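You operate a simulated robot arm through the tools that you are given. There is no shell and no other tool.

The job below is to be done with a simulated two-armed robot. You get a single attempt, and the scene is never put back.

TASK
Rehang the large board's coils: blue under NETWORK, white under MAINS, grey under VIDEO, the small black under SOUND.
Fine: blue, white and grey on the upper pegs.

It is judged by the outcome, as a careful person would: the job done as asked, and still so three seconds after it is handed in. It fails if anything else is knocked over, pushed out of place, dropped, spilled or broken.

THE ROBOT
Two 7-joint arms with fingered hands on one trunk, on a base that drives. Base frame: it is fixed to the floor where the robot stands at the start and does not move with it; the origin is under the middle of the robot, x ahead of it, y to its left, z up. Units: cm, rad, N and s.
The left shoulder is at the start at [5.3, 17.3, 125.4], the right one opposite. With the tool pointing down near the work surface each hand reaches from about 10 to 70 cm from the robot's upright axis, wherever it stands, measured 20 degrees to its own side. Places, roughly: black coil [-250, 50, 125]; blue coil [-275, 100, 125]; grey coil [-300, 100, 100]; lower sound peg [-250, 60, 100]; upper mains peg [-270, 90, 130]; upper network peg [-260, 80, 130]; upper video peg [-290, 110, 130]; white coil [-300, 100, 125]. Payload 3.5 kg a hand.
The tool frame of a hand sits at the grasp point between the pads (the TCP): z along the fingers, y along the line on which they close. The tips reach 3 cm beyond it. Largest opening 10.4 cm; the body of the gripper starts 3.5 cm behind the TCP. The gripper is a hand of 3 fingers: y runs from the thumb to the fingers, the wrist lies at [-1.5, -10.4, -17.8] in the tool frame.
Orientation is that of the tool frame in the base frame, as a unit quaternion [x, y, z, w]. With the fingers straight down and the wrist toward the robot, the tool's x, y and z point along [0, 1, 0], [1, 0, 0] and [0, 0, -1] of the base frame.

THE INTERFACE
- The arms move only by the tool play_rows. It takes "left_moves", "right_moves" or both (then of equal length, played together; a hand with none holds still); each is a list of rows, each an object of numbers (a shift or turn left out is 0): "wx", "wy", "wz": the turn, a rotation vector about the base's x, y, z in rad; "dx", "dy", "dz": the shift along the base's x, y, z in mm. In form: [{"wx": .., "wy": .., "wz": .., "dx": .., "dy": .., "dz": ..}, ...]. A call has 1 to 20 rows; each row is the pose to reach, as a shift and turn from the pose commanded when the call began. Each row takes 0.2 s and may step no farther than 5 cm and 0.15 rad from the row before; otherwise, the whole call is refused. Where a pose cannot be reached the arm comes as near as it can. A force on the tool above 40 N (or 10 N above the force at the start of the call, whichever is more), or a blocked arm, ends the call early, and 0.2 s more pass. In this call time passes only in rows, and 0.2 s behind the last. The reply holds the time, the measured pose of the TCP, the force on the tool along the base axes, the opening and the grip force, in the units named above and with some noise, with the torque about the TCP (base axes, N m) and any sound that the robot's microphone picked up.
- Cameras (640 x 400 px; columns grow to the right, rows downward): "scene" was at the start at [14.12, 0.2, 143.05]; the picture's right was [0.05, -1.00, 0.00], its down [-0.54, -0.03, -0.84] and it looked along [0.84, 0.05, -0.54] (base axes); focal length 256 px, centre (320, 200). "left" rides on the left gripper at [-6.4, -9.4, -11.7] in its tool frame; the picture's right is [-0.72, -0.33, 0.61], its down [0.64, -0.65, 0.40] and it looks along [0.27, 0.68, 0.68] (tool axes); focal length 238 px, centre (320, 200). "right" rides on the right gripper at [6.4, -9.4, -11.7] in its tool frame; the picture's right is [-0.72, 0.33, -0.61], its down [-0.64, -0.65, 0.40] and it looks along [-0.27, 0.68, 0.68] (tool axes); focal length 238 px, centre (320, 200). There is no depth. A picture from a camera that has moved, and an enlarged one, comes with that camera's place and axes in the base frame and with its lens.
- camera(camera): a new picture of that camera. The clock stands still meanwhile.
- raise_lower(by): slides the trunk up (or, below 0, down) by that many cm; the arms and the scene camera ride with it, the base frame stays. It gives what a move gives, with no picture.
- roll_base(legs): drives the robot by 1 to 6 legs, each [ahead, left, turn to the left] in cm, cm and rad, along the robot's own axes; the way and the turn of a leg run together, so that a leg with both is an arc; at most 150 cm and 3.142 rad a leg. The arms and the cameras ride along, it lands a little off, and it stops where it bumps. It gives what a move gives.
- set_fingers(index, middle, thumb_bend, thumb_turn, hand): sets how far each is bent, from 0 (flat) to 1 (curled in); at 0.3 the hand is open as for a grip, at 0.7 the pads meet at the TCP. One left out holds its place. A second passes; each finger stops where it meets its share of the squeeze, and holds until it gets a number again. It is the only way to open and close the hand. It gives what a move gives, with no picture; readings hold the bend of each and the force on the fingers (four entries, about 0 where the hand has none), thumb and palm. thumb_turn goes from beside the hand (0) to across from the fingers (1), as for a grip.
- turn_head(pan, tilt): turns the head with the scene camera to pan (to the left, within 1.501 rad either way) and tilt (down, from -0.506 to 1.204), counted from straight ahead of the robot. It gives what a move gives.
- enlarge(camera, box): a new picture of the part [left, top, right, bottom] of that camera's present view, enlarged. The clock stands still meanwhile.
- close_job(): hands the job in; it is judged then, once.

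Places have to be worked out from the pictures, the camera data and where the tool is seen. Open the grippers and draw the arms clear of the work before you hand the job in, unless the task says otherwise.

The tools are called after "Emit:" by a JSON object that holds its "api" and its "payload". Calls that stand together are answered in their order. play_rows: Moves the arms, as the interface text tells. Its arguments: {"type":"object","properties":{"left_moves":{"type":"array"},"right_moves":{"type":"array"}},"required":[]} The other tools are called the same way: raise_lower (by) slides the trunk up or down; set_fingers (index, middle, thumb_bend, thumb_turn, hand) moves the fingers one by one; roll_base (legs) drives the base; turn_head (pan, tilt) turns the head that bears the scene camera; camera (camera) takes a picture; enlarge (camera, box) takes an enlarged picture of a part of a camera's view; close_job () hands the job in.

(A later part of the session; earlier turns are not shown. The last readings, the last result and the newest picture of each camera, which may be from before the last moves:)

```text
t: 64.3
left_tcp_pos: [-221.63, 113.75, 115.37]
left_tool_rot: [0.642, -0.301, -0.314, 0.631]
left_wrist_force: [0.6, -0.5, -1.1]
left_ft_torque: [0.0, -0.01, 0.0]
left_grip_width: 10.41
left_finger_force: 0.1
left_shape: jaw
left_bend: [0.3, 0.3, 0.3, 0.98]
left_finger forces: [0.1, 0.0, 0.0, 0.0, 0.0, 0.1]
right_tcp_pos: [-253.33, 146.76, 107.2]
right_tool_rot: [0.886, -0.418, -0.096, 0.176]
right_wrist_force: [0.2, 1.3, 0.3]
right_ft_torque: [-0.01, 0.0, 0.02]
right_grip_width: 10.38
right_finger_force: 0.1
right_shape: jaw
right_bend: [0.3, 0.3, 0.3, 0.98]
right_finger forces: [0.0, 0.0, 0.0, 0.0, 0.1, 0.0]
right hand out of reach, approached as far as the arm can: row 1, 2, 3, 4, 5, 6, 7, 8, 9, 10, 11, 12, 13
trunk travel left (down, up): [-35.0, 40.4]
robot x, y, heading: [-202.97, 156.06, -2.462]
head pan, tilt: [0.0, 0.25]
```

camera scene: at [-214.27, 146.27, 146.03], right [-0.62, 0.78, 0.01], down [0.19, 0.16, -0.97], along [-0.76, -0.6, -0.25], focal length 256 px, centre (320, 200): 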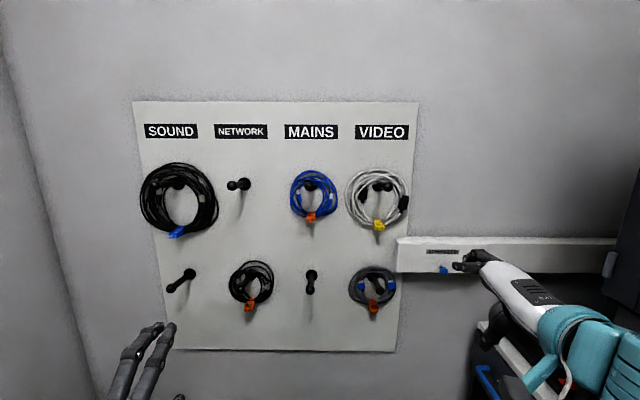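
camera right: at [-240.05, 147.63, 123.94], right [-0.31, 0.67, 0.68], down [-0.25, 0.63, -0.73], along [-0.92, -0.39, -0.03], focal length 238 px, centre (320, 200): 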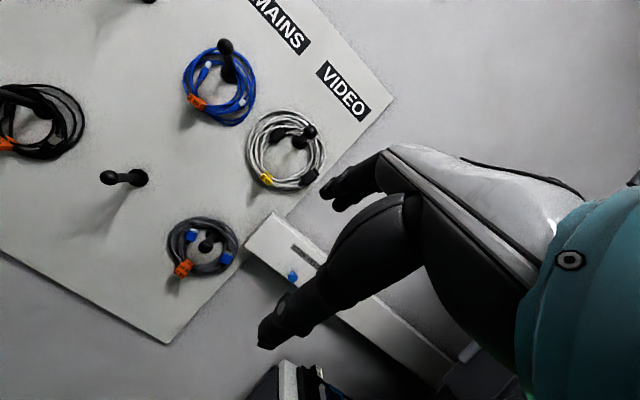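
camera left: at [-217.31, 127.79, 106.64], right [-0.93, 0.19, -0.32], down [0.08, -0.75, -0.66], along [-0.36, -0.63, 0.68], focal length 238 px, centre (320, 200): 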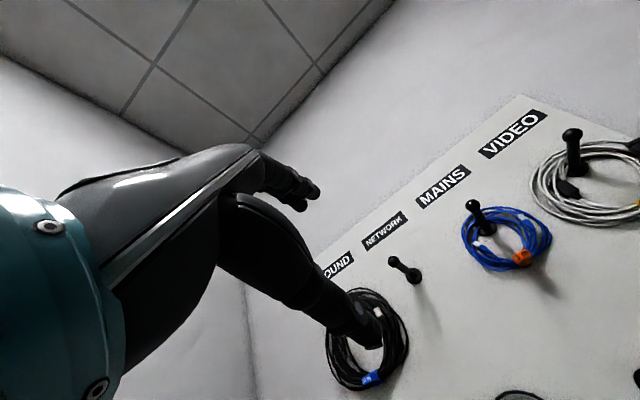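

The right arm is limited from here as well. I look down at both arms to understand their configurations.

Emit:
{"api": "turn_head", "payload": {"pan": 0.5, "tilt": 0.9}}

Emit:
{"api": "camera", "payload": {"camera": "scene"}}

Emit:
{"api": "turn_head", "payload": {"pan": -0.5, "tilt": 0.9}}

Emit:
{"api": "camera", "payload": {"camera": "scene"}}

```text
t: 65.4
left_tcp_pos: [-221.57, 113.85, 115.38]
left_tool_rot: [0.641, -0.302, -0.316, 0.631]
left_wrist_force: [0.3, 0.7, 0.7]
left_ft_torque: [-0.02, 0.01, -0.01]
left_grip_width: 10.37
left_finger_force: 0.1
left_shape: jaw
left_bend: [0.3, 0.3, 0.3, 0.98]
left_finger forces: [0.0, 0.1, 0.0, 0.1, 0.0, 0.1]
right_tcp_pos: [-253.11, 146.76, 107.21]
right_tool_rot: [0.886, -0.418, -0.096, 0.177]
right_wrist_force: [0.1, -0.4, 0.0]
right_ft_torque: [0.02, 0.02, -0.02]
right_grip_width: 10.39
right_finger_force: 0.1
right_shape: jaw
right_bend: [0.3, 0.3, 0.3, 0.98]
right_finger forces: [0.1, 0.0, 0.0, 0.0, 0.0, 0.0]
trunk travel left (down, up): [-35.0, 40.4]
robot x, y, heading: [-203.35, 155.99, -2.469]
head pan, tilt: [0.499, 0.901]
```

```text
taken
camera scene: at [-209.4, 143.44, 140.19], right [-0.92, 0.39, 0.01], down [0.3, 0.73, -0.61], along [-0.25, -0.56, -0.79], focal length 256 px, centre (320, 200)
```

scene: 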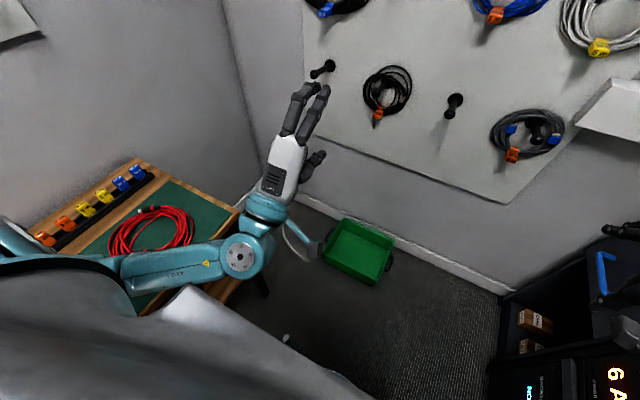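

```text
t: 66.6
left_tcp_pos: [-221.66, 113.68, 115.44]
left_tool_rot: [0.641, -0.302, -0.316, 0.631]
left_wrist_force: [-0.5, -0.5, 0.5]
left_ft_torque: [-0.01, 0.01, 0.01]
left_grip_width: 10.38
left_finger_force: 0.0
left_shape: jaw
left_bend: [0.3, 0.3, 0.3, 0.98]
left_finger forces: [0.1, 0.1, 0.1, 0.0, 0.0, 0.0]
right_tcp_pos: [-253.28, 146.8, 107.35]
right_tool_rot: [0.886, -0.418, -0.095, 0.178]
right_wrist_force: [0.1, 0.5, -0.6]
right_ft_torque: [-0.02, -0.03, 0.01]
right_grip_width: 10.41
right_finger_force: 0.0
right_shape: jaw
right_bend: [0.3, 0.3, 0.3, 0.98]
right_finger forces: [0.1, 0.0, 0.0, 0.1, 0.0, 0.0]
trunk travel left (down, up): [-35.0, 40.4]
robot x, y, heading: [-202.99, 156.47, -2.471]
head pan, tilt: [-0.499, 0.901]
```

```text
taken
camera scene: at [-213.85, 149.13, 140.33], right [-0.17, 0.98, 0.02], down [0.77, 0.15, -0.62], along [-0.62, -0.09, -0.78], focal length 256 px, centre (320, 200)
```

scene: 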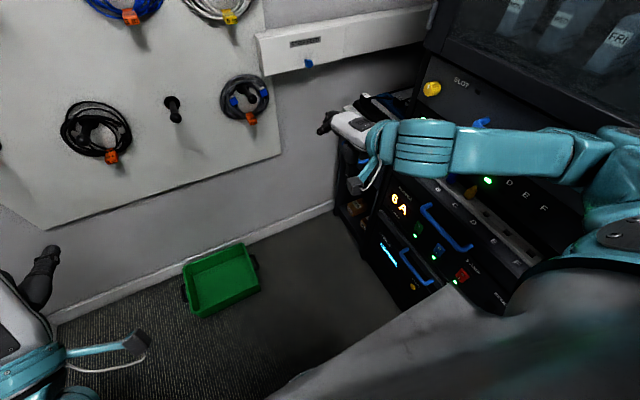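

The left arm works with its elbow dropped, while the right arm has its elbow out to the side at shoulder height. I lower the right hand with the tool pointing down, so that its elbow can drop, before pitching it up.

Emit:
{"api": "play_rows", "payload": {"right_moves": [{"wx": 0.08, "wy": -0.1, "dx": 0, "dy": 0, "dz": -20}, {"wx": 0.16, "wy": -0.2, "dx": 0, "dy": 0, "dz": -50}, {"wx": 0.24, "wy": -0.3, "dx": 5, "dy": -8, "dz": -90}, {"wx": 0.24, "wy": -0.3, "dx": 10, "dy": -16, "dz": -130}, {"wx": 0.24, "wy": -0.3, "dx": 15, "dy": -24, "dz": -170}, {"wx": 0.24, "wy": -0.3, "dx": 20, "dy": -30, "dz": -210}, {"wx": 0.24, "wy": -0.3, "dx": 25, "dy": -36, "dz": -250}]}}

Emit:
{"api": "camera", "payload": {"camera": "scene"}}

```text
t: 68.2
left_tcp_pos: [-222.36, 115.67, 116.0]
left_tool_rot: [0.637, -0.307, -0.311, 0.635]
left_wrist_force: [0.2, 0.3, 0.3]
left_ft_torque: [0.01, 0.01, -0.02]
left_grip_width: 10.4
left_finger_force: 0.1
left_shape: jaw
left_bend: [0.3, 0.3, 0.3, 0.98]
left_finger forces: [0.0, 0.0, 0.0, 0.0, 0.1, 0.0]
right_tcp_pos: [-251.67, 144.99, 85.98]
right_tool_rot: [0.906, -0.424, -0.002, 0.014]
right_wrist_force: [0.3, 0.6, 0.1]
right_ft_torque: [-0.02, 0.01, 0.04]
right_grip_width: 10.41
right_finger_force: 0.1
right_shape: jaw
right_bend: [0.3, 0.3, 0.3, 0.98]
right_finger forces: [0.0, 0.0, 0.0, 0.1, 0.1, 0.0]
right hand out of reach, approached as far as the arm can: row 6, 7
trunk travel left (down, up): [-35.0, 40.4]
robot x, y, heading: [-203.11, 156.49, -2.466]
head pan, tilt: [-0.499, 0.901]
```

```text
taken
camera scene: at [-214.8, 151.44, 140.34], right [-0.17, 0.99, 0.0], down [0.77, 0.13, -0.62], along [-0.61, -0.11, -0.78], focal length 256 px, centre (320, 200)
```

scene: 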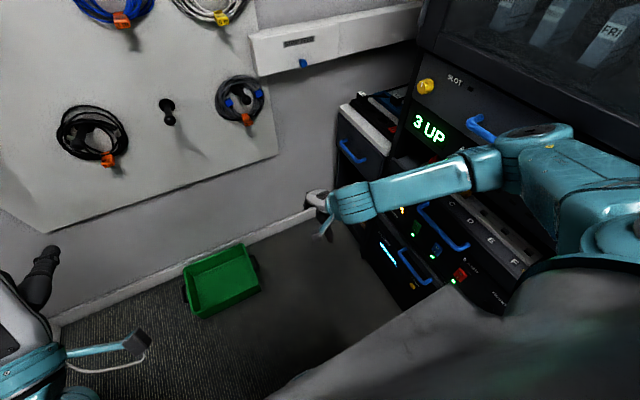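

The trunk had leaned by about 0.02 rad while the right elbow was out, so that elbow probably touched the rack; now the lean is gone. I check the right side toward the rack before moving that arm any more.

Emit:
{"api": "turn_head", "payload": {"pan": -1.2, "tilt": 0.6}}

Emit:
{"api": "camera", "payload": {"camera": "scene"}}

```text
t: 69.3
left_tcp_pos: [-222.43, 115.59, 115.98]
left_tool_rot: [0.638, -0.306, -0.311, 0.635]
left_wrist_force: [0.1, 0.5, 0.0]
left_ft_torque: [-0.03, -0.01, -0.01]
left_grip_width: 10.35
left_finger_force: 0.0
left_shape: jaw
left_bend: [0.3, 0.3, 0.3, 0.98]
left_finger forces: [0.0, 0.0, 0.1, 0.0, 0.0, 0.1]
right_tcp_pos: [-251.51, 144.81, 85.86]
right_tool_rot: [0.905, -0.425, -0.003, 0.013]
right_wrist_force: [-0.4, -0.3, -0.1]
right_ft_torque: [-0.03, -0.02, 0.01]
right_grip_width: 10.39
right_finger_force: 0.0
right_shape: jaw
right_bend: [0.3, 0.3, 0.3, 0.98]
right_finger forces: [0.0, 0.1, 0.1, 0.1, 0.0, 0.0]
trunk travel left (down, up): [-35.0, 40.4]
robot x, y, heading: [-203.38, 156.07, -2.473]
head pan, tilt: [-1.201, 0.6]
```

```text
taken
camera scene: at [-215.01, 157.08, 142.81], right [0.5, 0.86, 0.0], down [0.49, -0.28, -0.82], along [-0.71, 0.42, -0.57], focal length 256 px, centre (320, 200)
```

scene: 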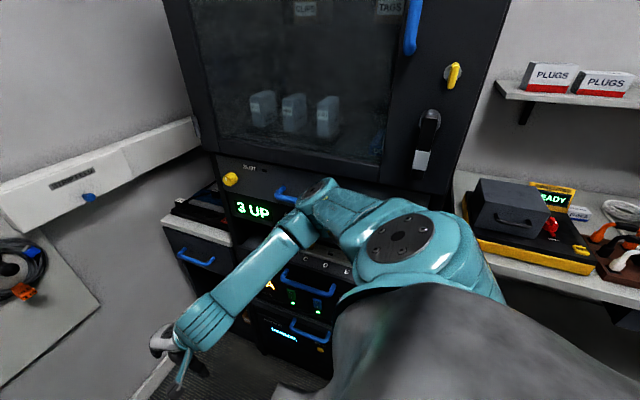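

The right elbow is right beside the rack's face. I back off 60 cm, out of the rack's reach, to rearrange the right arm in the open.

Emit:
{"api": "roll_base", "payload": {"legs": [[-60, 0, 0]]}}

Emit:
{"api": "camera", "payload": {"camera": "scene"}}

```text
t: 72.7
left_tcp_pos: [-174.71, 153.36, 115.9]
left_tool_rot: [0.638, -0.305, -0.308, 0.637]
left_wrist_force: [0.3, 0.8, 0.2]
left_ft_torque: [0.02, 0.04, 0.04]
left_grip_width: 10.39
left_finger_force: 0.0
left_shape: jaw
left_bend: [0.3, 0.3, 0.3, 0.98]
left_finger forces: [0.0, 0.0, 0.0, 0.0, 0.0, 0.0]
right_tcp_pos: [-204.15, 182.31, 86.01]
right_tool_rot: [0.907, -0.42, -0.002, 0.013]
right_wrist_force: [-0.3, 0.6, 0.0]
right_ft_torque: [-0.01, -0.01, 0.02]
right_grip_width: 10.38
right_finger_force: 0.0
right_shape: jaw
right_bend: [0.3, 0.3, 0.3, 0.98]
right_finger forces: [0.0, 0.0, 0.0, 0.1, 0.1, 0.1]
trunk travel left (down, up): [-35.0, 40.4]
robot x, y, heading: [-156.01, 194.12, -2.461]
head pan, tilt: [-1.201, 0.6]
```

```text
taken
camera scene: at [-167.67, 195.04, 142.82], right [0.5, 0.87, 0.0], down [0.49, -0.28, -0.83], along [-0.72, 0.41, -0.56], focal length 256 px, centre (320, 200)
```

scene: 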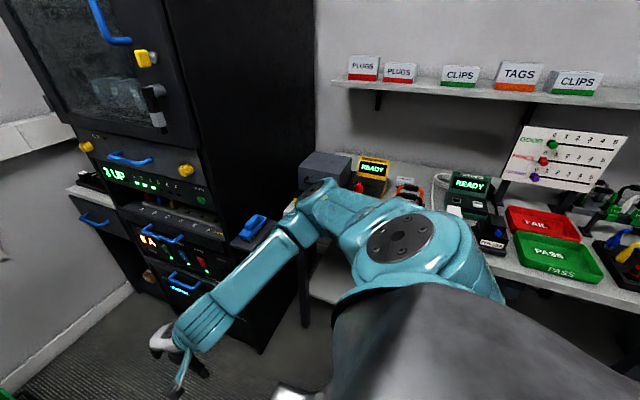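

The rack looks undisturbed. In the open now, I bring the right hand back to a start-like tool-down pose, slightly nearer and narrower than before (mirroring where the left one succeeded).

Emit:
{"api": "play_rows", "payload": {"right_moves": [{"dx": -4, "dy": -6, "dz": 45}, {"dx": -8, "dy": -12, "dz": 90}, {"dx": -12, "dy": -18, "dz": 135}, {"dx": -16, "dy": -25, "dz": 180}, {"dx": -20, "dy": -32, "dz": 225}, {"dx": -24, "dy": -40, "dz": 270}, {"dx": -27, "dy": -47, "dz": 315}, {"dx": -27, "dy": -47, "dz": 350}, {"dx": -27, "dy": -47, "dz": 380}]}}

```text
t: 74.7
left_tcp_pos: [-174.72, 153.41, 115.92]
left_tool_rot: [0.639, -0.303, -0.308, 0.636]
left_wrist_force: [0.3, -0.5, -0.6]
left_ft_torque: [0.01, 0.0, 0.01]
left_grip_width: 10.38
left_finger_force: 0.1
left_shape: jaw
left_bend: [0.3, 0.3, 0.3, 0.98]
left_finger forces: [0.0, 0.1, 0.0, 0.0, 0.0, 0.1]
right_tcp_pos: [-206.51, 177.92, 124.0]
right_tool_rot: [0.908, -0.419, -0.002, 0.013]
right_wrist_force: [-0.3, -0.7, 0.5]
right_ft_torque: [0.0, 0.01, 0.03]
right_grip_width: 10.39
right_finger_force: 0.1
right_shape: jaw
right_bend: [0.3, 0.3, 0.3, 0.98]
right_finger forces: [0.0, 0.0, 0.0, 0.0, 0.0, 0.0]
trunk travel left (down, up): [-35.0, 40.4]
robot x, y, heading: [-155.88, 194.02, -2.46]
head pan, tilt: [-1.201, 0.6]
```

The right hand is back at z 124, 50 cm ahead and 18 cm to the right. I repeat the pitch-up with drawing back, as the left did.

Emit:
{"api": "play_rows", "payload": {"right_moves": [{"wx": -0.0865, "wy": 0.11, "wz": 0, "dx": 8, "dy": 6, "dz": -7}, {"wx": -0.173, "wy": 0.22, "wz": 0, "dx": 16, "dy": 12, "dz": -14}, {"wx": -0.2596, "wy": 0.3301, "wz": 0, "dx": 24, "dy": 19, "dz": -21}, {"wx": -0.3461, "wy": 0.4402, "wz": 0, "dx": 31, "dy": 25, "dz": -28}, {"wx": -0.4326, "wy": 0.5502, "wz": 0, "dx": 39, "dy": 31, "dz": -35}, {"wx": -0.5191, "wy": 0.6602, "wz": 0, "dx": 47, "dy": 37, "dz": -42}, {"wx": -0.6056, "wy": 0.7703, "wz": 0, "dx": 55, "dy": 43, "dz": -49}, {"wx": -0.6922, "wy": 0.8803, "wz": 0, "dx": 63, "dy": 49, "dz": -56}, {"wx": -0.7787, "wy": 0.9904, "wz": 0, "dx": 71, "dy": 56, "dz": -63}, {"wx": -0.8652, "wy": 1.1004, "wz": 0, "dx": 79, "dy": 62, "dz": -70}, {"wx": -0.9517, "wy": 1.2104, "wz": 0, "dx": 86, "dy": 68, "dz": -77}, {"wx": -0.9708, "wy": 1.2346, "wz": 0, "dx": 94, "dy": 74, "dz": -80}, {"wx": -0.9708, "wy": 1.2346, "wz": 0, "dx": 94, "dy": 74, "dz": -80}]}}

Emit:
{"api": "camera", "payload": {"camera": "scene"}}

```text
t: 77.5
left_tcp_pos: [-174.71, 153.52, 115.91]
left_tool_rot: [0.638, -0.304, -0.308, 0.637]
left_wrist_force: [-0.7, -0.4, -0.3]
left_ft_torque: [0.03, -0.01, 0.02]
left_grip_width: 10.39
left_finger_force: 0.0
left_shape: jaw
left_bend: [0.3, 0.3, 0.3, 0.98]
left_finger forces: [0.0, 0.0, 0.1, 0.1, 0.1, 0.0]
right_tcp_pos: [-204.66, 178.29, 121.13]
right_tool_rot: [0.854, -0.391, -0.152, 0.307]
right_wrist_force: [0.3, 0.5, -0.4]
right_ft_torque: [0.0, 0.01, -0.03]
right_grip_width: 10.41
right_finger_force: 0.0
right_shape: jaw
right_bend: [0.3, 0.3, 0.3, 0.98]
right_finger forces: [0.0, 0.0, 0.1, 0.0, 0.1, 0.1]
right hand out of reach, approached as far as the arm can: row 4, 5, 6, 7, 8, 9, 10, 11, 12, 13
trunk travel left (down, up): [-35.0, 40.4]
robot x, y, heading: [-155.72, 194.24, -2.456]
head pan, tilt: [-1.201, 0.6]
```

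```text
taken
camera scene: at [-167.71, 195.01, 142.81], right [0.5, 0.87, 0.0], down [0.49, -0.28, -0.83], along [-0.72, 0.41, -0.56], focal length 256 px, centre (320, 200)
```

scene: 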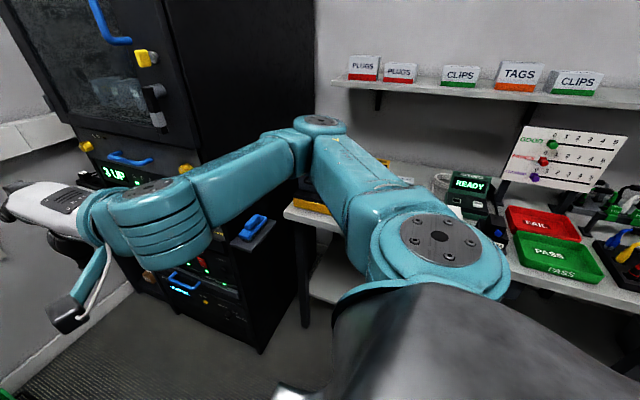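

The right elbow stays high on this path. I will instead turn the right hand through a sideways pose (yaw left, then pitch, then roll), which should carry the elbow down. First, back to tool-down.

Emit:
{"api": "play_rows", "payload": {"right_moves": [{"wx": 0.0844, "wy": -0.104, "dx": 5, "dy": 13, "dz": -12}, {"wx": 0.1688, "wy": -0.208, "dx": 10, "dy": 26, "dz": -24}, {"wx": 0.2532, "wy": -0.312, "dx": 15, "dy": 39, "dz": -36}, {"wx": 0.3376, "wy": -0.416, "dx": 20, "dy": 52, "dz": -48}, {"wx": 0.42, "wy": -0.52, "dx": 25, "dy": 65, "dz": -60}]}}

Emit:
{"api": "play_rows", "payload": {"right_moves": [{"wz": 0.14}, {"wz": 0.28}, {"wz": 0.42}, {"wz": 0.56}, {"wz": 0.7}, {"wz": 0.84}, {"wz": 0.98}, {"wz": 1.12}, {"wz": 1.26}, {"wz": 1.4}, {"wz": 1.54}]}}

```text
t: 78.7
left_tcp_pos: [-174.7, 153.45, 116.02]
left_tool_rot: [0.639, -0.303, -0.308, 0.636]
left_wrist_force: [0.2, -0.2, 0.6]
left_ft_torque: [0.0, -0.01, 0.01]
left_grip_width: 10.38
left_finger_force: 0.1
left_shape: jaw
left_bend: [0.3, 0.3, 0.3, 0.98]
left_finger forces: [0.1, 0.0, 0.1, 0.0, 0.0, 0.0]
right_tcp_pos: [-201.92, 185.05, 115.25]
right_tool_rot: [0.909, -0.417, -0.006, 0.014]
right_wrist_force: [-0.3, -0.7, 0.2]
right_ft_torque: [-0.01, 0.02, -0.02]
right_grip_width: 10.41
right_finger_force: 0.0
right_shape: jaw
right_bend: [0.3, 0.3, 0.3, 0.98]
right_finger forces: [0.0, 0.0, 0.1, 0.1, 0.1, 0.1]
trunk travel left (down, up): [-35.0, 40.4]
robot x, y, heading: [-156.34, 194.49, -2.462]
head pan, tilt: [-1.201, 0.6]
```

```text
t: 81.1
left_tcp_pos: [-174.66, 153.36, 115.98]
left_tool_rot: [0.638, -0.304, -0.307, 0.637]
left_wrist_force: [0.3, -0.2, 0.5]
left_ft_torque: [0.0, -0.06, -0.01]
left_grip_width: 10.37
left_finger_force: 0.1
left_shape: jaw
left_bend: [0.3, 0.3, 0.3, 0.98]
left_finger forces: [0.1, 0.0, 0.0, 0.0, 0.1, 0.1]
right_tcp_pos: [-186.79, 187.39, 122.02]
right_tool_rot: [0.942, 0.334, 0.005, 0.015]
right_wrist_force: [-0.4, 0.1, -0.3]
right_ft_torque: [0.0, -0.03, -0.03]
right_grip_width: 10.4
right_finger_force: 0.1
right_shape: jaw
right_bend: [0.3, 0.3, 0.3, 0.97]
right_finger forces: [0.0, 0.1, 0.0, 0.0, 0.0, 0.0]
right hand out of reach, approached as far as the arm can: row 6, 7, 8, 9, 10, 11
trunk travel left (down, up): [-35.0, 40.4]
robot x, y, heading: [-155.98, 194.53, -2.454]
head pan, tilt: [-1.201, 0.6]
```

The yaw is done, though the hand drew back to about 28 cm ahead. Next I pitch the fingers from down to forward, with the hand's y axis staying to the left, while moving forward a little.

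Emit:
{"api": "play_rows", "payload": {"right_moves": [{"wx": -0.088, "wy": 0.109, "dx": -8, "dy": -6, "dz": 0}, {"wx": -0.176, "wy": 0.218, "dx": -16, "dy": -12, "dz": 0}, {"wx": -0.264, "wy": 0.327, "dx": -24, "dy": -18, "dz": 0}, {"wx": -0.353, "wy": 0.435, "dx": -32, "dy": -24, "dz": 0}, {"wx": -0.441, "wy": 0.544, "dx": -40, "dy": -30, "dz": 0}, {"wx": -0.529, "wy": 0.653, "dx": -48, "dy": -36, "dz": 0}, {"wx": -0.617, "wy": 0.761, "dx": -56, "dy": -42, "dz": 0}, {"wx": -0.706, "wy": 0.87, "dx": -64, "dy": -48, "dz": 0}, {"wx": -0.794, "wy": 0.979, "dx": -72, "dy": -54, "dz": 0}, {"wx": -0.882, "wy": 1.088, "dx": -80, "dy": -60, "dz": 0}, {"wx": -0.97, "wy": 1.197, "dx": -88, "dy": -66, "dz": 0}, {"wx": -0.99, "wy": 1.22, "dx": -96, "dy": -72, "dz": 0}]}}

Emit:
{"api": "camera", "payload": {"camera": "scene"}}

```text
t: 83.7
left_tcp_pos: [-174.86, 153.55, 116.02]
left_tool_rot: [0.639, -0.304, -0.307, 0.637]
left_wrist_force: [-0.3, -0.1, -0.1]
left_ft_torque: [-0.01, 0.01, -0.01]
left_grip_width: 10.39
left_finger_force: 0.1
left_shape: jaw
left_bend: [0.3, 0.3, 0.3, 0.98]
left_finger forces: [0.0, 0.0, 0.0, 0.0, 0.1, 0.0]
right_tcp_pos: [-201.64, 180.76, 132.92]
right_tool_rot: [-0.66, -0.247, 0.665, -0.249]
right_wrist_force: [0.1, 0.4, -1.3]
right_ft_torque: [-0.1, 0.02, 0.1]
right_grip_width: 10.41
right_finger_force: 0.1
right_shape: jaw
right_bend: [0.3, 0.3, 0.3, 0.97]
right_finger forces: [0.1, 0.0, 0.0, 0.1, 0.1, 0.1]
right hand out of reach, approached as far as the arm can: row 1, 2, 3, 4, 5, 6, 7, 8, 9, 10, 11, 12
trunk travel left (down, up): [-35.0, 40.4]
robot x, y, heading: [-155.95, 193.97, -2.465]
head pan, tilt: [-1.201, 0.6]
```

```text
taken
camera scene: at [-167.87, 195.16, 142.78], right [0.5, 0.87, 0.0], down [0.49, -0.28, -0.82], along [-0.72, 0.41, -0.57], focal length 256 px, centre (320, 200)
```

scene: 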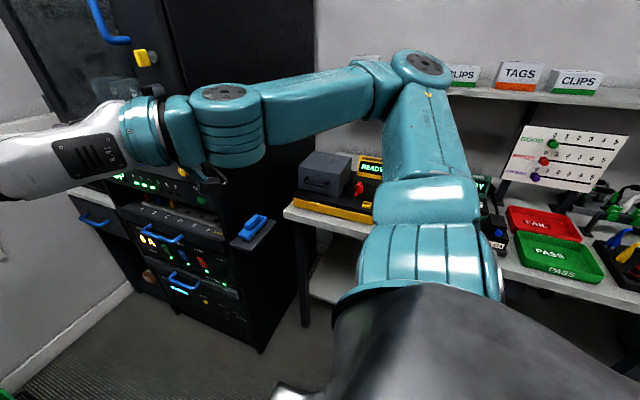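

The right hand now points forward with its y axis to the left, elbow out wide. Now I roll it about the forward axis so that y turns up, which should swing the elbow down.

Emit:
{"api": "play_rows", "payload": {"right_moves": [{"wx": -0.109, "wy": -0.088, "dz": -5}, {"wx": -0.218, "wy": -0.176, "dz": -10}, {"wx": -0.326, "wy": -0.265, "dz": -15}, {"wx": -0.435, "wy": -0.353, "dz": -20}, {"wx": -0.544, "wy": -0.441, "dz": -25}, {"wx": -0.653, "wy": -0.529, "dz": -30}, {"wx": -0.761, "wy": -0.617, "dz": -35}, {"wx": -0.87, "wy": -0.706, "dz": -40}, {"wx": -0.979, "wy": -0.794, "dz": -45}, {"wx": -1.088, "wy": -0.882, "dz": -50}, {"wx": -1.197, "wy": -0.97, "dz": -55}, {"wx": -1.22, "wy": -0.99, "dz": -60}, {"wx": -1.22, "wy": -0.99, "dz": -60}]}}

Emit:
{"api": "camera", "payload": {"camera": "scene"}}

```text
t: 86.5
left_tcp_pos: [-174.76, 153.4, 116.04]
left_tool_rot: [0.639, -0.304, -0.307, 0.637]
left_wrist_force: [-0.5, 0.0, -0.5]
left_ft_torque: [0.0, -0.01, -0.01]
left_grip_width: 10.39
left_finger_force: 0.0
left_shape: jaw
left_bend: [0.3, 0.3, 0.3, 0.98]
left_finger forces: [0.0, 0.0, 0.0, 0.1, 0.0, 0.0]
right_tcp_pos: [-209.35, 191.33, 128.8]
right_tool_rot: [0.628, -0.298, -0.307, 0.65]
right_wrist_force: [0.4, -0.3, -0.4]
right_ft_torque: [0.05, 0.01, 0.04]
right_grip_width: 10.4
right_finger_force: 0.1
right_shape: jaw
right_bend: [0.3, 0.3, 0.3, 0.97]
right_finger forces: [0.0, 0.0, 0.1, 0.1, 0.1, 0.1]
right hand out of reach, approached as far as the arm can: row 1, 2, 3, 4, 5, 6, 7, 8, 9, 10, 11, 12, 13
trunk travel left (down, up): [-35.0, 40.4]
robot x, y, heading: [-156.24, 194.21, -2.456]
head pan, tilt: [-1.201, 0.6]
```

```text
taken
camera scene: at [-167.7, 195.01, 142.82], right [0.5, 0.87, 0.0], down [0.49, -0.28, -0.83], along [-0.72, 0.41, -0.56], focal length 256 px, centre (320, 200)
```

scene: 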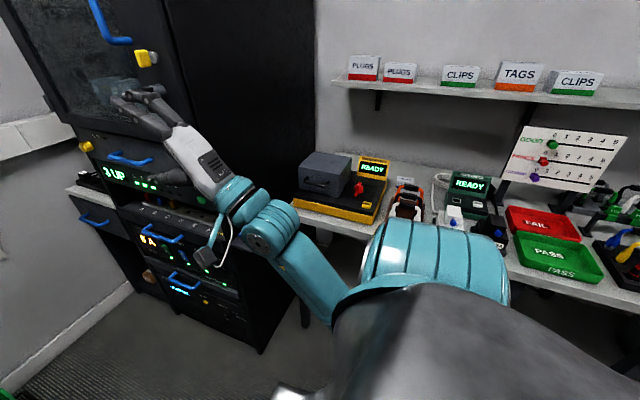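

The right arm now has the elbow low and the hand pointing forward with y up, like the left. I tuck it a little inward and back, then look at the left hand's fingers.

Emit:
{"api": "play_rows", "payload": {"right_moves": [{"dx": 20, "dy": -5, "dz": -20}, {"dx": 40, "dy": -10, "dz": -45}, {"dx": 60, "dy": -15, "dz": -70}, {"dx": 80, "dy": -20, "dz": -95}, {"dx": 100, "dy": -22, "dz": -120}]}}

Emit:
{"api": "turn_head", "payload": {"pan": 0.35, "tilt": 0.6}}

Emit:
{"api": "camera", "payload": {"camera": "scene"}}

Emit:
{"api": "camera", "payload": {"camera": "left"}}

```text
t: 87.7
left_tcp_pos: [-174.71, 153.39, 115.94]
left_tool_rot: [0.638, -0.304, -0.307, 0.637]
left_wrist_force: [0.4, 0.1, -0.1]
left_ft_torque: [0.02, 0.01, -0.01]
left_grip_width: 10.38
left_finger_force: 0.1
left_shape: jaw
left_bend: [0.3, 0.3, 0.3, 0.98]
left_finger forces: [0.0, 0.0, 0.1, 0.0, 0.0, 0.0]
right_tcp_pos: [-204.04, 195.96, 119.33]
right_tool_rot: [0.63, -0.299, -0.306, 0.649]
right_wrist_force: [0.0, -0.7, 0.0]
right_ft_torque: [0.01, -0.02, 0.05]
right_grip_width: 10.4
right_finger_force: 0.0
right_shape: jaw
right_bend: [0.3, 0.3, 0.3, 0.97]
right_finger forces: [0.0, 0.0, 0.1, 0.0, 0.0, 0.1]
right hand out of reach, approached as far as the arm can: row 1, 2, 3, 4, 5
trunk travel left (down, up): [-35.0, 40.4]
robot x, y, heading: [-156.1, 194.23, -2.458]
head pan, tilt: [-1.201, 0.6]
```

```text
t: 89.4
left_tcp_pos: [-174.76, 153.47, 115.97]
left_tool_rot: [0.639, -0.304, -0.308, 0.637]
left_wrist_force: [0.5, 0.0, 0.3]
left_ft_torque: [0.0, -0.03, 0.0]
left_grip_width: 10.39
left_finger_force: 0.1
left_shape: jaw
left_bend: [0.3, 0.3, 0.3, 0.98]
left_finger forces: [0.0, 0.0, 0.0, 0.1, 0.0, 0.0]
right_tcp_pos: [-203.99, 195.89, 119.36]
right_tool_rot: [0.63, -0.299, -0.305, 0.648]
right_wrist_force: [-0.4, 0.9, 0.5]
right_ft_torque: [-0.01, -0.02, -0.01]
right_grip_width: 10.39
right_finger_force: 0.0
right_shape: jaw
right_bend: [0.3, 0.3, 0.3, 0.97]
right_finger forces: [0.0, 0.0, 0.1, 0.0, 0.0, 0.0]
trunk travel left (down, up): [-35.0, 40.4]
robot x, y, heading: [-156.62, 194.3, -2.464]
head pan, tilt: [0.351, 0.6]
```

```text
taken
camera scene: at [-164.57, 183.04, 142.81], right [-0.86, 0.51, 0.0], down [0.29, 0.48, -0.83], along [-0.42, -0.71, -0.56], focal length 256 px, centre (320, 200)
```

scene: 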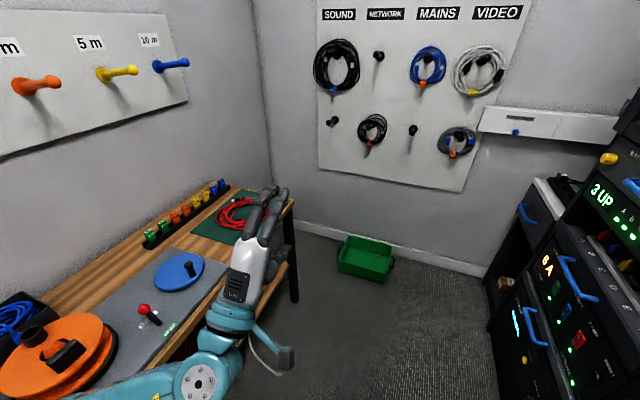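

```text
taken
camera left: at [-169.75, 165.67, 106.65], right [-0.93, 0.18, -0.32], down [0.08, -0.75, -0.66], along [-0.36, -0.64, 0.68], focal length 238 px, centre (320, 200)
```

left: 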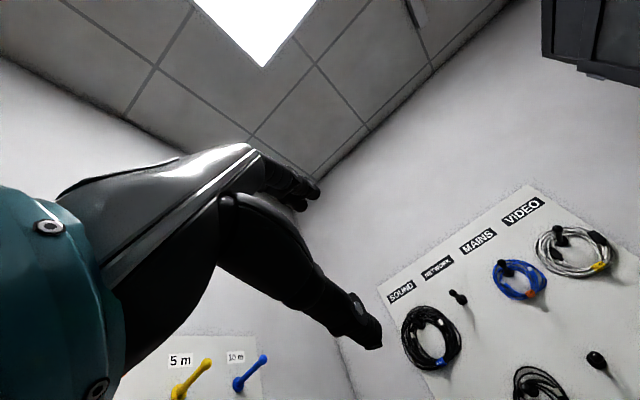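

Both arms are now in the pointing pose with low elbows. With about 5–10 cm spare on both sides at R≈250, I straighten the heading and drive 78 cm ahead toward the board.

Emit:
{"api": "roll_base", "payload": {"legs": [[0, 0, -0.013], [60, 0, 0], [18, 0, 0]]}}

Emit:
{"api": "turn_head", "payload": {"pan": 0.0, "tilt": 0.4}}

Emit:
{"api": "camera", "payload": {"camera": "scene"}}

```text
t: 94.2
left_tcp_pos: [-236.29, 105.79, 115.9]
left_tool_rot: [0.636, -0.31, -0.314, 0.633]
left_wrist_force: [-0.3, -0.5, 0.0]
left_ft_torque: [0.01, 0.03, 0.02]
left_grip_width: 10.38
left_finger_force: 0.1
left_shape: jaw
left_bend: [0.3, 0.3, 0.3, 0.98]
left_finger forces: [0.0, 0.0, 0.0, 0.0, 0.0, 0.1]
right_tcp_pos: [-264.95, 148.56, 119.33]
right_tool_rot: [0.627, -0.303, -0.311, 0.647]
right_wrist_force: [0.1, -0.5, 0.0]
right_ft_torque: [-0.01, -0.02, 0.02]
right_grip_width: 10.38
right_finger_force: 0.1
right_shape: jaw
right_bend: [0.3, 0.3, 0.3, 0.97]
right_finger forces: [0.0, 0.0, 0.0, 0.0, 0.0, 0.0]
trunk travel left (down, up): [-35.0, 40.4]
robot x, y, heading: [-216.23, 146.12, -2.475]
head pan, tilt: [0.351, 0.6]
```

```text
t: 95.0
left_tcp_pos: [-236.07, 105.82, 115.95]
left_tool_rot: [0.636, -0.309, -0.312, 0.634]
left_wrist_force: [-0.1, 0.1, -0.3]
left_ft_torque: [0.01, -0.01, -0.01]
left_grip_width: 10.38
left_finger_force: 0.0
left_shape: jaw
left_bend: [0.3, 0.3, 0.3, 0.98]
left_finger forces: [0.0, 0.0, 0.0, 0.0, 0.0, 0.1]
right_tcp_pos: [-264.89, 148.69, 119.3]
right_tool_rot: [0.627, -0.303, -0.31, 0.647]
right_wrist_force: [-0.5, -0.5, 1.2]
right_ft_torque: [0.03, 0.02, -0.01]
right_grip_width: 10.4
right_finger_force: 0.0
right_shape: jaw
right_bend: [0.3, 0.3, 0.3, 0.97]
right_finger forces: [0.1, 0.1, 0.1, 0.1, 0.0, 0.0]
trunk travel left (down, up): [-35.0, 40.4]
robot x, y, heading: [-217.02, 146.0, -2.473]
head pan, tilt: [0.0, 0.4]
```

```text
taken
camera scene: at [-228.2, 137.03, 144.63], right [-0.62, 0.79, 0.0], down [0.31, 0.24, -0.92], along [-0.72, -0.57, -0.39], focal length 256 px, centre (320, 200)
```

scene: 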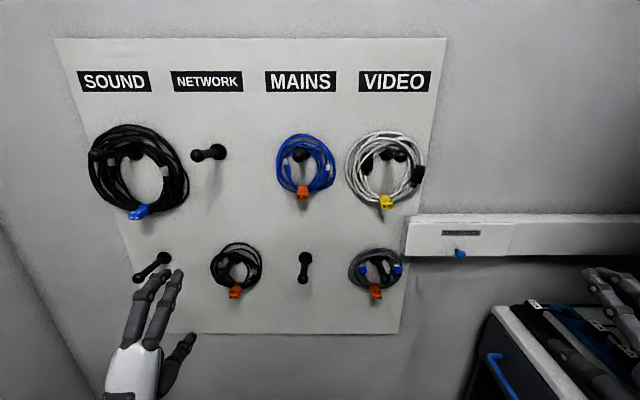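

I am now about 80 cm from the board. I enlarge the view to measure pegs and coils.

Emit:
{"api": "enlarge", "payload": {"camera": "scene", "box": [80, 110, 260, 222]}}

Emit:
{"api": "enlarge", "payload": {"camera": "scene", "box": [120, 225, 280, 325]}}

Emit:
{"api": "enlarge", "payload": {"camera": "scene", "box": [260, 110, 440, 222]}}

Emit:
{"api": "enlarge", "payload": {"camera": "scene", "box": [270, 225, 430, 325]}}

```text
3.56 times, centred on (170, 166) of scene
camera zoom: at [-228.2, 137.03, 144.63], right [-0.62, 0.79, 0.0], down [0.31, 0.24, -0.92], along [-0.72, -0.57, -0.39], focal length 910 px, centre (853, 321)
```

zoom: 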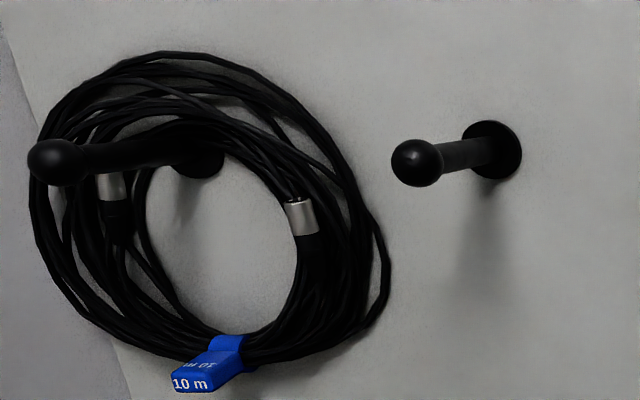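

```text
4.00 times, centred on (200, 275) of scene
camera zoom: at [-228.2, 137.03, 144.63], right [-0.62, 0.79, 0.0], down [0.31, 0.24, -0.92], along [-0.72, -0.57, -0.39], focal length 1024 px, centre (800, -100)
```

zoom: 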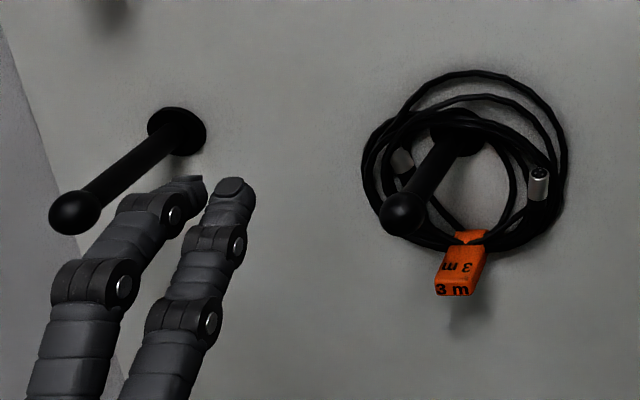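

```text
3.56 times, centred on (350, 166) of scene
camera zoom: at [-228.2, 137.03, 144.63], right [-0.62, 0.79, 0.0], down [0.31, 0.24, -0.92], along [-0.72, -0.57, -0.39], focal length 910 px, centre (213, 321)
```

zoom: 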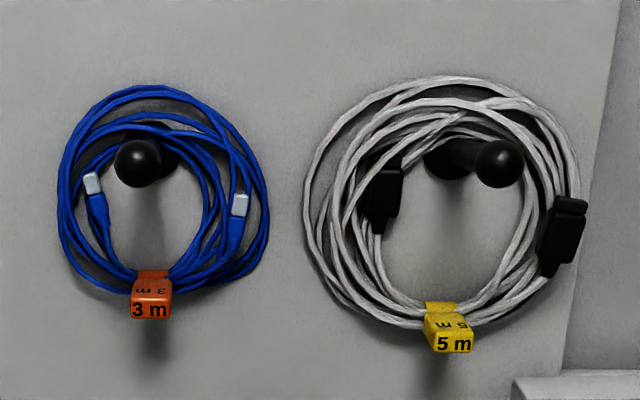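

```text
4.00 times, centred on (350, 275) of scene
camera zoom: at [-228.2, 137.03, 144.63], right [-0.62, 0.79, 0.0], down [0.31, 0.24, -0.92], along [-0.72, -0.57, -0.39], focal length 1024 px, centre (200, -100)
```

zoom: 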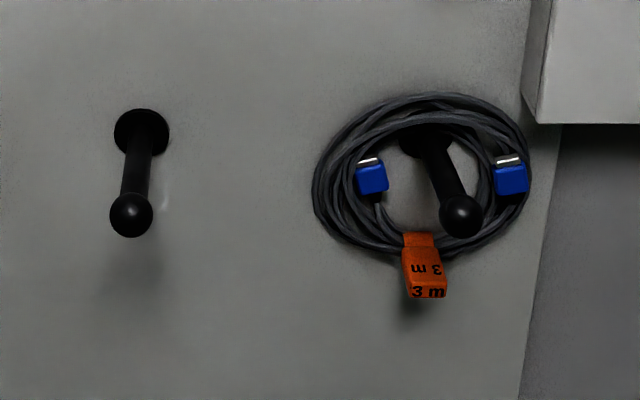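

Pegs lie at R≈200.5/222.4/244.2/266.3 in my board frame, knobs about 12 cm out from the board face at F≈160.7. Each coil has a tag at its bottom that makes a handle. I look straight down to see the floor, the green bin and my own base before coming closer.

Emit:
{"api": "turn_head", "payload": {"pan": 0.0, "tilt": 1.2}}

Emit:
{"api": "camera", "payload": {"camera": "scene"}}

```text
t: 96.1
left_tcp_pos: [-236.19, 105.85, 116.05]
left_tool_rot: [0.636, -0.31, -0.313, 0.634]
left_wrist_force: [0.3, 0.5, -0.6]
left_ft_torque: [0.0, 0.04, 0.0]
left_grip_width: 10.37
left_finger_force: 0.0
left_shape: jaw
left_bend: [0.3, 0.3, 0.3, 0.98]
left_finger forces: [0.1, 0.0, 0.0, 0.0, 0.1, 0.0]
right_tcp_pos: [-264.83, 148.7, 119.26]
right_tool_rot: [0.627, -0.303, -0.311, 0.647]
right_wrist_force: [-1.0, -0.1, 0.2]
right_ft_torque: [0.02, -0.01, 0.01]
right_grip_width: 10.41
right_finger_force: 0.1
right_shape: jaw
right_bend: [0.3, 0.3, 0.3, 0.97]
right_finger forces: [0.1, 0.0, 0.0, 0.0, 0.1, 0.0]
trunk travel left (down, up): [-35.0, 40.4]
robot x, y, heading: [-216.94, 146.41, -2.477]
head pan, tilt: [0.0, 1.201]
```

```text
taken
camera scene: at [-225.32, 139.31, 138.36], right [-0.62, 0.79, 0.0], down [0.73, 0.58, -0.36], along [-0.29, -0.22, -0.93], focal length 256 px, centre (320, 200)
```

scene: 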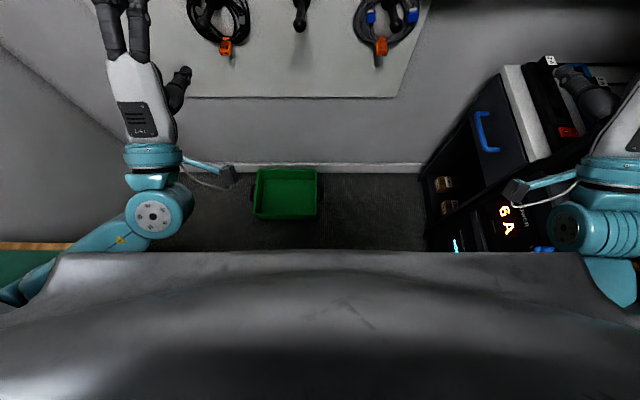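

The floor ahead is clear up to the green bin at F≈134, and my base shows no part beyond 35 cm ahead of the axis. I move 12 cm forward and 7 cm left, then lower the trunk by 25 cm.

Emit:
{"api": "roll_base", "payload": {"legs": [[12, 0, 0], [0, 7, 0]]}}

Emit:
{"api": "raise_lower", "payload": {"by": -25}}

Emit:
{"api": "turn_head", "payload": {"pan": 0.1, "tilt": 0.2}}

Emit:
{"api": "camera", "payload": {"camera": "scene"}}

Emit:
{"api": "camera", "payload": {"camera": "left"}}

```text
t: 98.0
left_tcp_pos: [-241.26, 93.03, 116.01]
left_tool_rot: [0.636, -0.308, -0.312, 0.634]
left_wrist_force: [0.8, 0.3, 0.6]
left_ft_torque: [0.02, 0.03, -0.04]
left_grip_width: 10.37
left_finger_force: 0.0
left_shape: jaw
left_bend: [0.3, 0.3, 0.3, 0.98]
left_finger forces: [0.0, 0.0, 0.0, 0.1, 0.0, 0.0]
right_tcp_pos: [-269.81, 136.04, 119.36]
right_tool_rot: [0.627, -0.302, -0.31, 0.647]
right_wrist_force: [-0.3, -0.9, 0.2]
right_ft_torque: [-0.01, 0.0, -0.07]
right_grip_width: 10.41
right_finger_force: 0.1
right_shape: jaw
right_bend: [0.3, 0.3, 0.3, 0.97]
right_finger forces: [0.0, 0.1, 0.0, 0.1, 0.0, 0.1]
trunk travel left (down, up): [-35.0, 40.4]
robot x, y, heading: [-221.86, 133.34, -2.477]
head pan, tilt: [0.0, 1.201]
```

```text
t: 100.5
left_tcp_pos: [-244.45, 94.0, 87.11]
left_tool_rot: [0.66, -0.373, -0.263, 0.597]
left_wrist_force: [-1.0, -0.3, -0.2]
left_ft_torque: [-0.02, -0.01, -0.03]
left_grip_width: 10.37
left_finger_force: 0.0
left_shape: jaw
left_bend: [0.3, 0.3, 0.3, 0.98]
left_finger forces: [0.0, 0.0, 0.0, 0.0, 0.0, 0.0]
right_tcp_pos: [-276.19, 134.6, 86.11]
right_tool_rot: [0.694, -0.347, -0.26, 0.575]
right_wrist_force: [-0.4, 0.3, 0.4]
right_ft_torque: [-0.03, 0.04, 0.0]
right_grip_width: 10.4
right_finger_force: 0.1
right_shape: jaw
right_bend: [0.3, 0.3, 0.3, 0.97]
right_finger forces: [0.1, 0.1, 0.1, 0.1, 0.1, 0.0]
trunk travel left (down, up): [-10.0, 65.4]
robot x, y, heading: [-221.77, 133.35, -2.477]
head pan, tilt: [0.0, 1.201]
```

```text
t: 101.8
left_tcp_pos: [-244.57, 93.96, 87.17]
left_tool_rot: [0.661, -0.371, -0.264, 0.597]
left_wrist_force: [0.5, 1.2, -0.1]
left_ft_torque: [0.0, -0.01, 0.02]
left_grip_width: 10.37
left_finger_force: 0.1
left_shape: jaw
left_bend: [0.3, 0.3, 0.3, 0.98]
left_finger forces: [0.1, 0.1, 0.0, 0.0, 0.1, 0.0]
right_tcp_pos: [-276.15, 134.57, 85.94]
right_tool_rot: [0.693, -0.348, -0.26, 0.575]
right_wrist_force: [-0.9, 0.3, 0.5]
right_ft_torque: [-0.01, -0.01, -0.01]
right_grip_width: 10.44
right_finger_force: 0.1
right_shape: jaw
right_bend: [0.3, 0.3, 0.3, 0.97]
right_finger forces: [0.0, 0.0, 0.1, 0.0, 0.0, 0.0]
trunk travel left (down, up): [-10.0, 65.4]
robot x, y, heading: [-221.78, 133.11, -2.473]
head pan, tilt: [0.099, 0.201]
```

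```text
taken
camera scene: at [-243.69, 119.93, 121.11], right [-0.69, 0.72, -0.04], down [0.16, 0.11, -0.98], along [-0.7, -0.68, -0.19], focal length 256 px, centre (320, 200)
```

scene: 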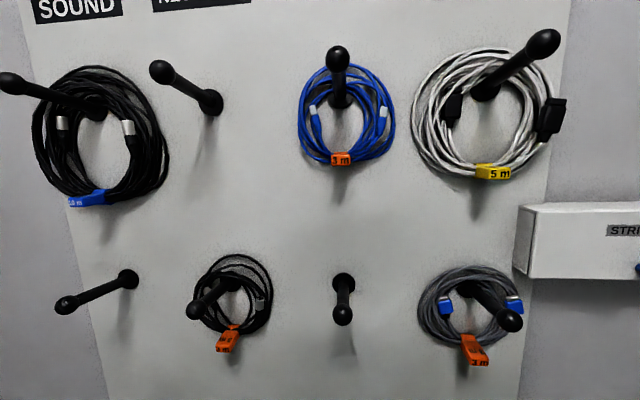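

```text
taken
camera left: at [-237.56, 106.02, 79.07], right [-0.85, 0.22, -0.48], down [0.17, -0.75, -0.64], along [-0.5, -0.63, 0.6], focal length 238 px, centre (320, 200)
```

left: 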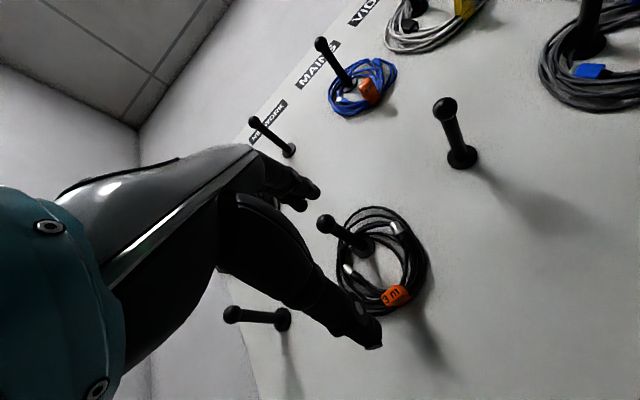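

After lowering, the readings look odd: the hands dropped more than 25 cm, are pitched down about 0.15–0.2 rad, and the camera is about 10 cm further ahead than expected. I look around the left side to see whether something is in contact.

Emit:
{"api": "turn_head", "payload": {"pan": 0.7, "tilt": 1.0}}

Emit:
{"api": "camera", "payload": {"camera": "scene"}}

Emit:
{"api": "turn_head", "payload": {"pan": -0.7, "tilt": 1.0}}

Emit:
{"api": "camera", "payload": {"camera": "scene"}}

```text
t: 103.0
left_tcp_pos: [-244.58, 93.98, 87.19]
left_tool_rot: [0.661, -0.371, -0.265, 0.596]
left_wrist_force: [0.2, 0.0, -0.4]
left_ft_torque: [0.01, -0.03, 0.03]
left_grip_width: 10.36
left_finger_force: 0.0
left_shape: jaw
left_bend: [0.3, 0.3, 0.3, 0.98]
left_finger forces: [0.0, 0.1, 0.0, 0.0, 0.0, 0.0]
right_tcp_pos: [-276.04, 134.82, 86.0]
right_tool_rot: [0.693, -0.348, -0.26, 0.575]
right_wrist_force: [-0.1, -0.7, 0.2]
right_ft_torque: [-0.01, -0.03, -0.01]
right_grip_width: 10.42
right_finger_force: 0.1
right_shape: jaw
right_bend: [0.3, 0.3, 0.3, 0.97]
right_finger forces: [0.0, 0.0, 0.1, 0.1, 0.0, 0.0]
trunk travel left (down, up): [-10.0, 65.4]
robot x, y, heading: [-221.85, 133.68, -2.475]
head pan, tilt: [0.7, 1.0]
```

```text
taken
camera scene: at [-238.28, 119.36, 114.37], right [-0.98, 0.2, -0.03], down [0.18, 0.81, -0.56], along [-0.09, -0.55, -0.83], focal length 256 px, centre (320, 200)
```

scene: 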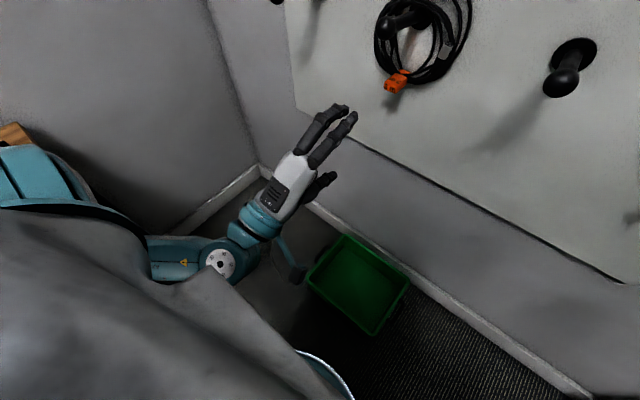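

```text
t: 104.5
left_tcp_pos: [-244.72, 93.96, 87.24]
left_tool_rot: [0.661, -0.37, -0.265, 0.597]
left_wrist_force: [-0.1, -0.4, 0.1]
left_ft_torque: [0.01, -0.02, -0.01]
left_grip_width: 10.36
left_finger_force: 0.0
left_shape: jaw
left_bend: [0.3, 0.3, 0.3, 0.98]
left_finger forces: [0.0, 0.1, 0.0, 0.0, 0.0, 0.1]
right_tcp_pos: [-276.32, 134.73, 85.87]
right_tool_rot: [0.694, -0.347, -0.259, 0.575]
right_wrist_force: [-0.8, -0.3, -0.7]
right_ft_torque: [-0.02, 0.02, 0.01]
right_grip_width: 10.37
right_finger_force: 0.0
right_shape: jaw
right_bend: [0.3, 0.3, 0.3, 0.97]
right_finger forces: [0.1, 0.0, 0.0, 0.0, 0.1, 0.0]
trunk travel left (down, up): [-10.0, 65.4]
robot x, y, heading: [-222.28, 133.66, -2.476]
head pan, tilt: [-0.7, 1.0]
```

```text
taken
camera scene: at [-243.84, 126.43, 114.04], right [0.03, 1.0, -0.03], down [0.85, -0.04, -0.52], along [-0.52, -0.01, -0.85], focal length 256 px, centre (320, 200)
```

scene: 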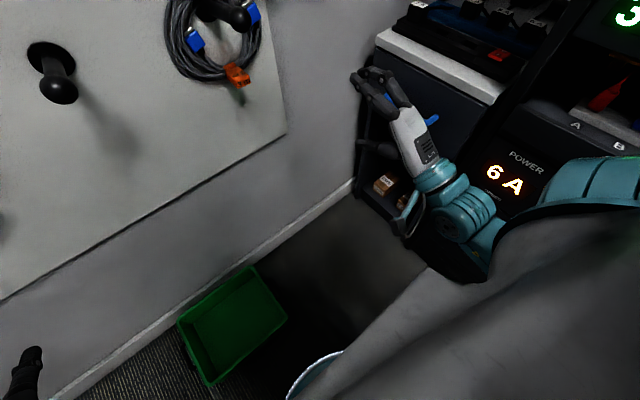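

Nothing on the left seems to be touched; the head is level but the torso seems pitched forward. I raise the trunk by 10 cm to see how the pose responds.

Emit:
{"api": "raise_lower", "payload": {"by": 10}}

Emit:
{"api": "camera", "payload": {"camera": "scene"}}

```text
t: 105.8
left_tcp_pos: [-243.68, 91.27, 96.77]
left_tool_rot: [0.676, -0.328, -0.292, 0.592]
left_wrist_force: [0.5, -0.5, -0.1]
left_ft_torque: [0.02, -0.02, -0.01]
left_grip_width: 10.38
left_finger_force: 0.0
left_shape: jaw
left_bend: [0.3, 0.3, 0.3, 0.98]
left_finger forces: [0.0, 0.0, 0.0, 0.0, 0.1, 0.1]
right_tcp_pos: [-273.96, 133.0, 98.13]
right_tool_rot: [0.688, -0.332, -0.277, 0.582]
right_wrist_force: [0.3, 0.0, -0.5]
right_ft_torque: [0.01, 0.01, -0.01]
right_grip_width: 10.42
right_finger_force: 0.0
right_shape: jaw
right_bend: [0.3, 0.3, 0.3, 0.97]
right_finger forces: [0.0, 0.0, 0.0, 0.0, 0.1, 0.0]
trunk travel left (down, up): [-20.0, 55.4]
robot x, y, heading: [-221.86, 133.49, -2.473]
head pan, tilt: [-0.7, 1.0]
```

```text
taken
camera scene: at [-237.71, 126.53, 124.24], right [0.03, 1.0, 0.0], down [0.84, -0.03, -0.54], along [-0.54, 0.02, -0.84], focal length 256 px, centre (320, 200)
```

scene: 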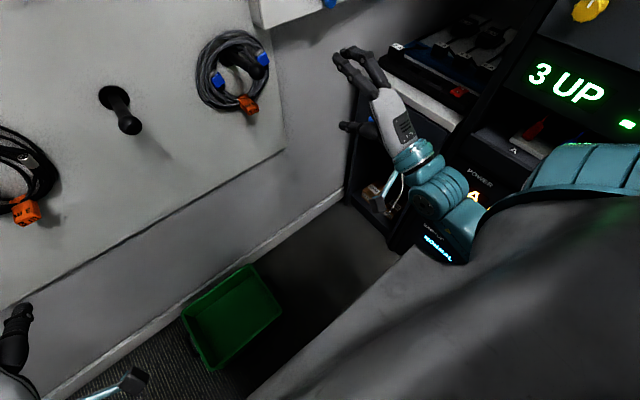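

The roll is gone after raising. I check the left arm's surroundings again from above at this height.

Emit:
{"api": "turn_head", "payload": {"pan": 0.8, "tilt": 1.0}}

Emit:
{"api": "camera", "payload": {"camera": "scene"}}

Emit:
{"api": "camera", "payload": {"camera": "right"}}

```text
t: 107.4
left_tcp_pos: [-243.62, 91.27, 96.78]
left_tool_rot: [0.676, -0.328, -0.292, 0.592]
left_wrist_force: [0.0, -0.2, 0.2]
left_ft_torque: [-0.02, -0.03, -0.03]
left_grip_width: 10.39
left_finger_force: 0.0
left_shape: jaw
left_bend: [0.3, 0.3, 0.3, 0.98]
left_finger forces: [0.0, 0.0, 0.1, 0.1, 0.0, 0.0]
right_tcp_pos: [-274.14, 133.09, 98.12]
right_tool_rot: [0.687, -0.331, -0.277, 0.584]
right_wrist_force: [-0.7, 0.0, -0.5]
right_ft_torque: [0.0, 0.01, 0.0]
right_grip_width: 10.4
right_finger_force: 0.0
right_shape: jaw
right_bend: [0.3, 0.3, 0.3, 0.97]
right_finger forces: [0.0, 0.0, 0.0, 0.1, 0.0, 0.0]
trunk travel left (down, up): [-20.0, 55.4]
robot x, y, heading: [-221.77, 133.39, -2.474]
head pan, tilt: [0.799, 1.0]
```

```text
taken
camera scene: at [-231.46, 119.4, 124.28], right [-0.99, 0.11, 0.0], down [0.09, 0.84, -0.54], along [-0.06, -0.54, -0.84], focal length 256 px, centre (320, 200)
```

scene: 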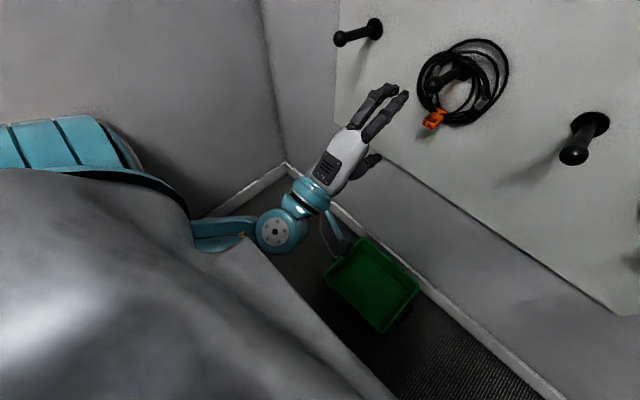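

```text
taken
camera right: at [-259.78, 136.3, 90.8], right [-0.02, 0.91, 0.42], down [-0.63, 0.31, -0.71], along [-0.78, -0.28, 0.56], focal length 238 px, centre (320, 200)
```

right: 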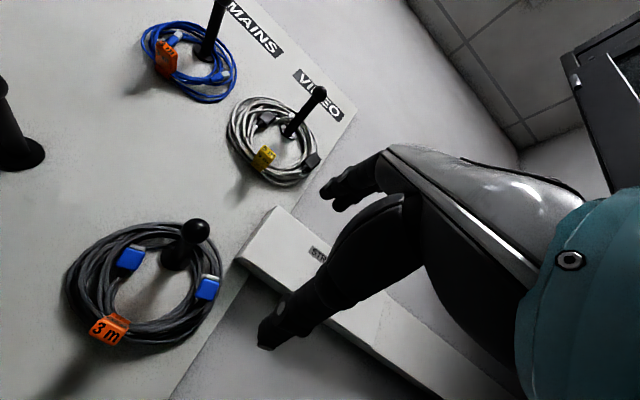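

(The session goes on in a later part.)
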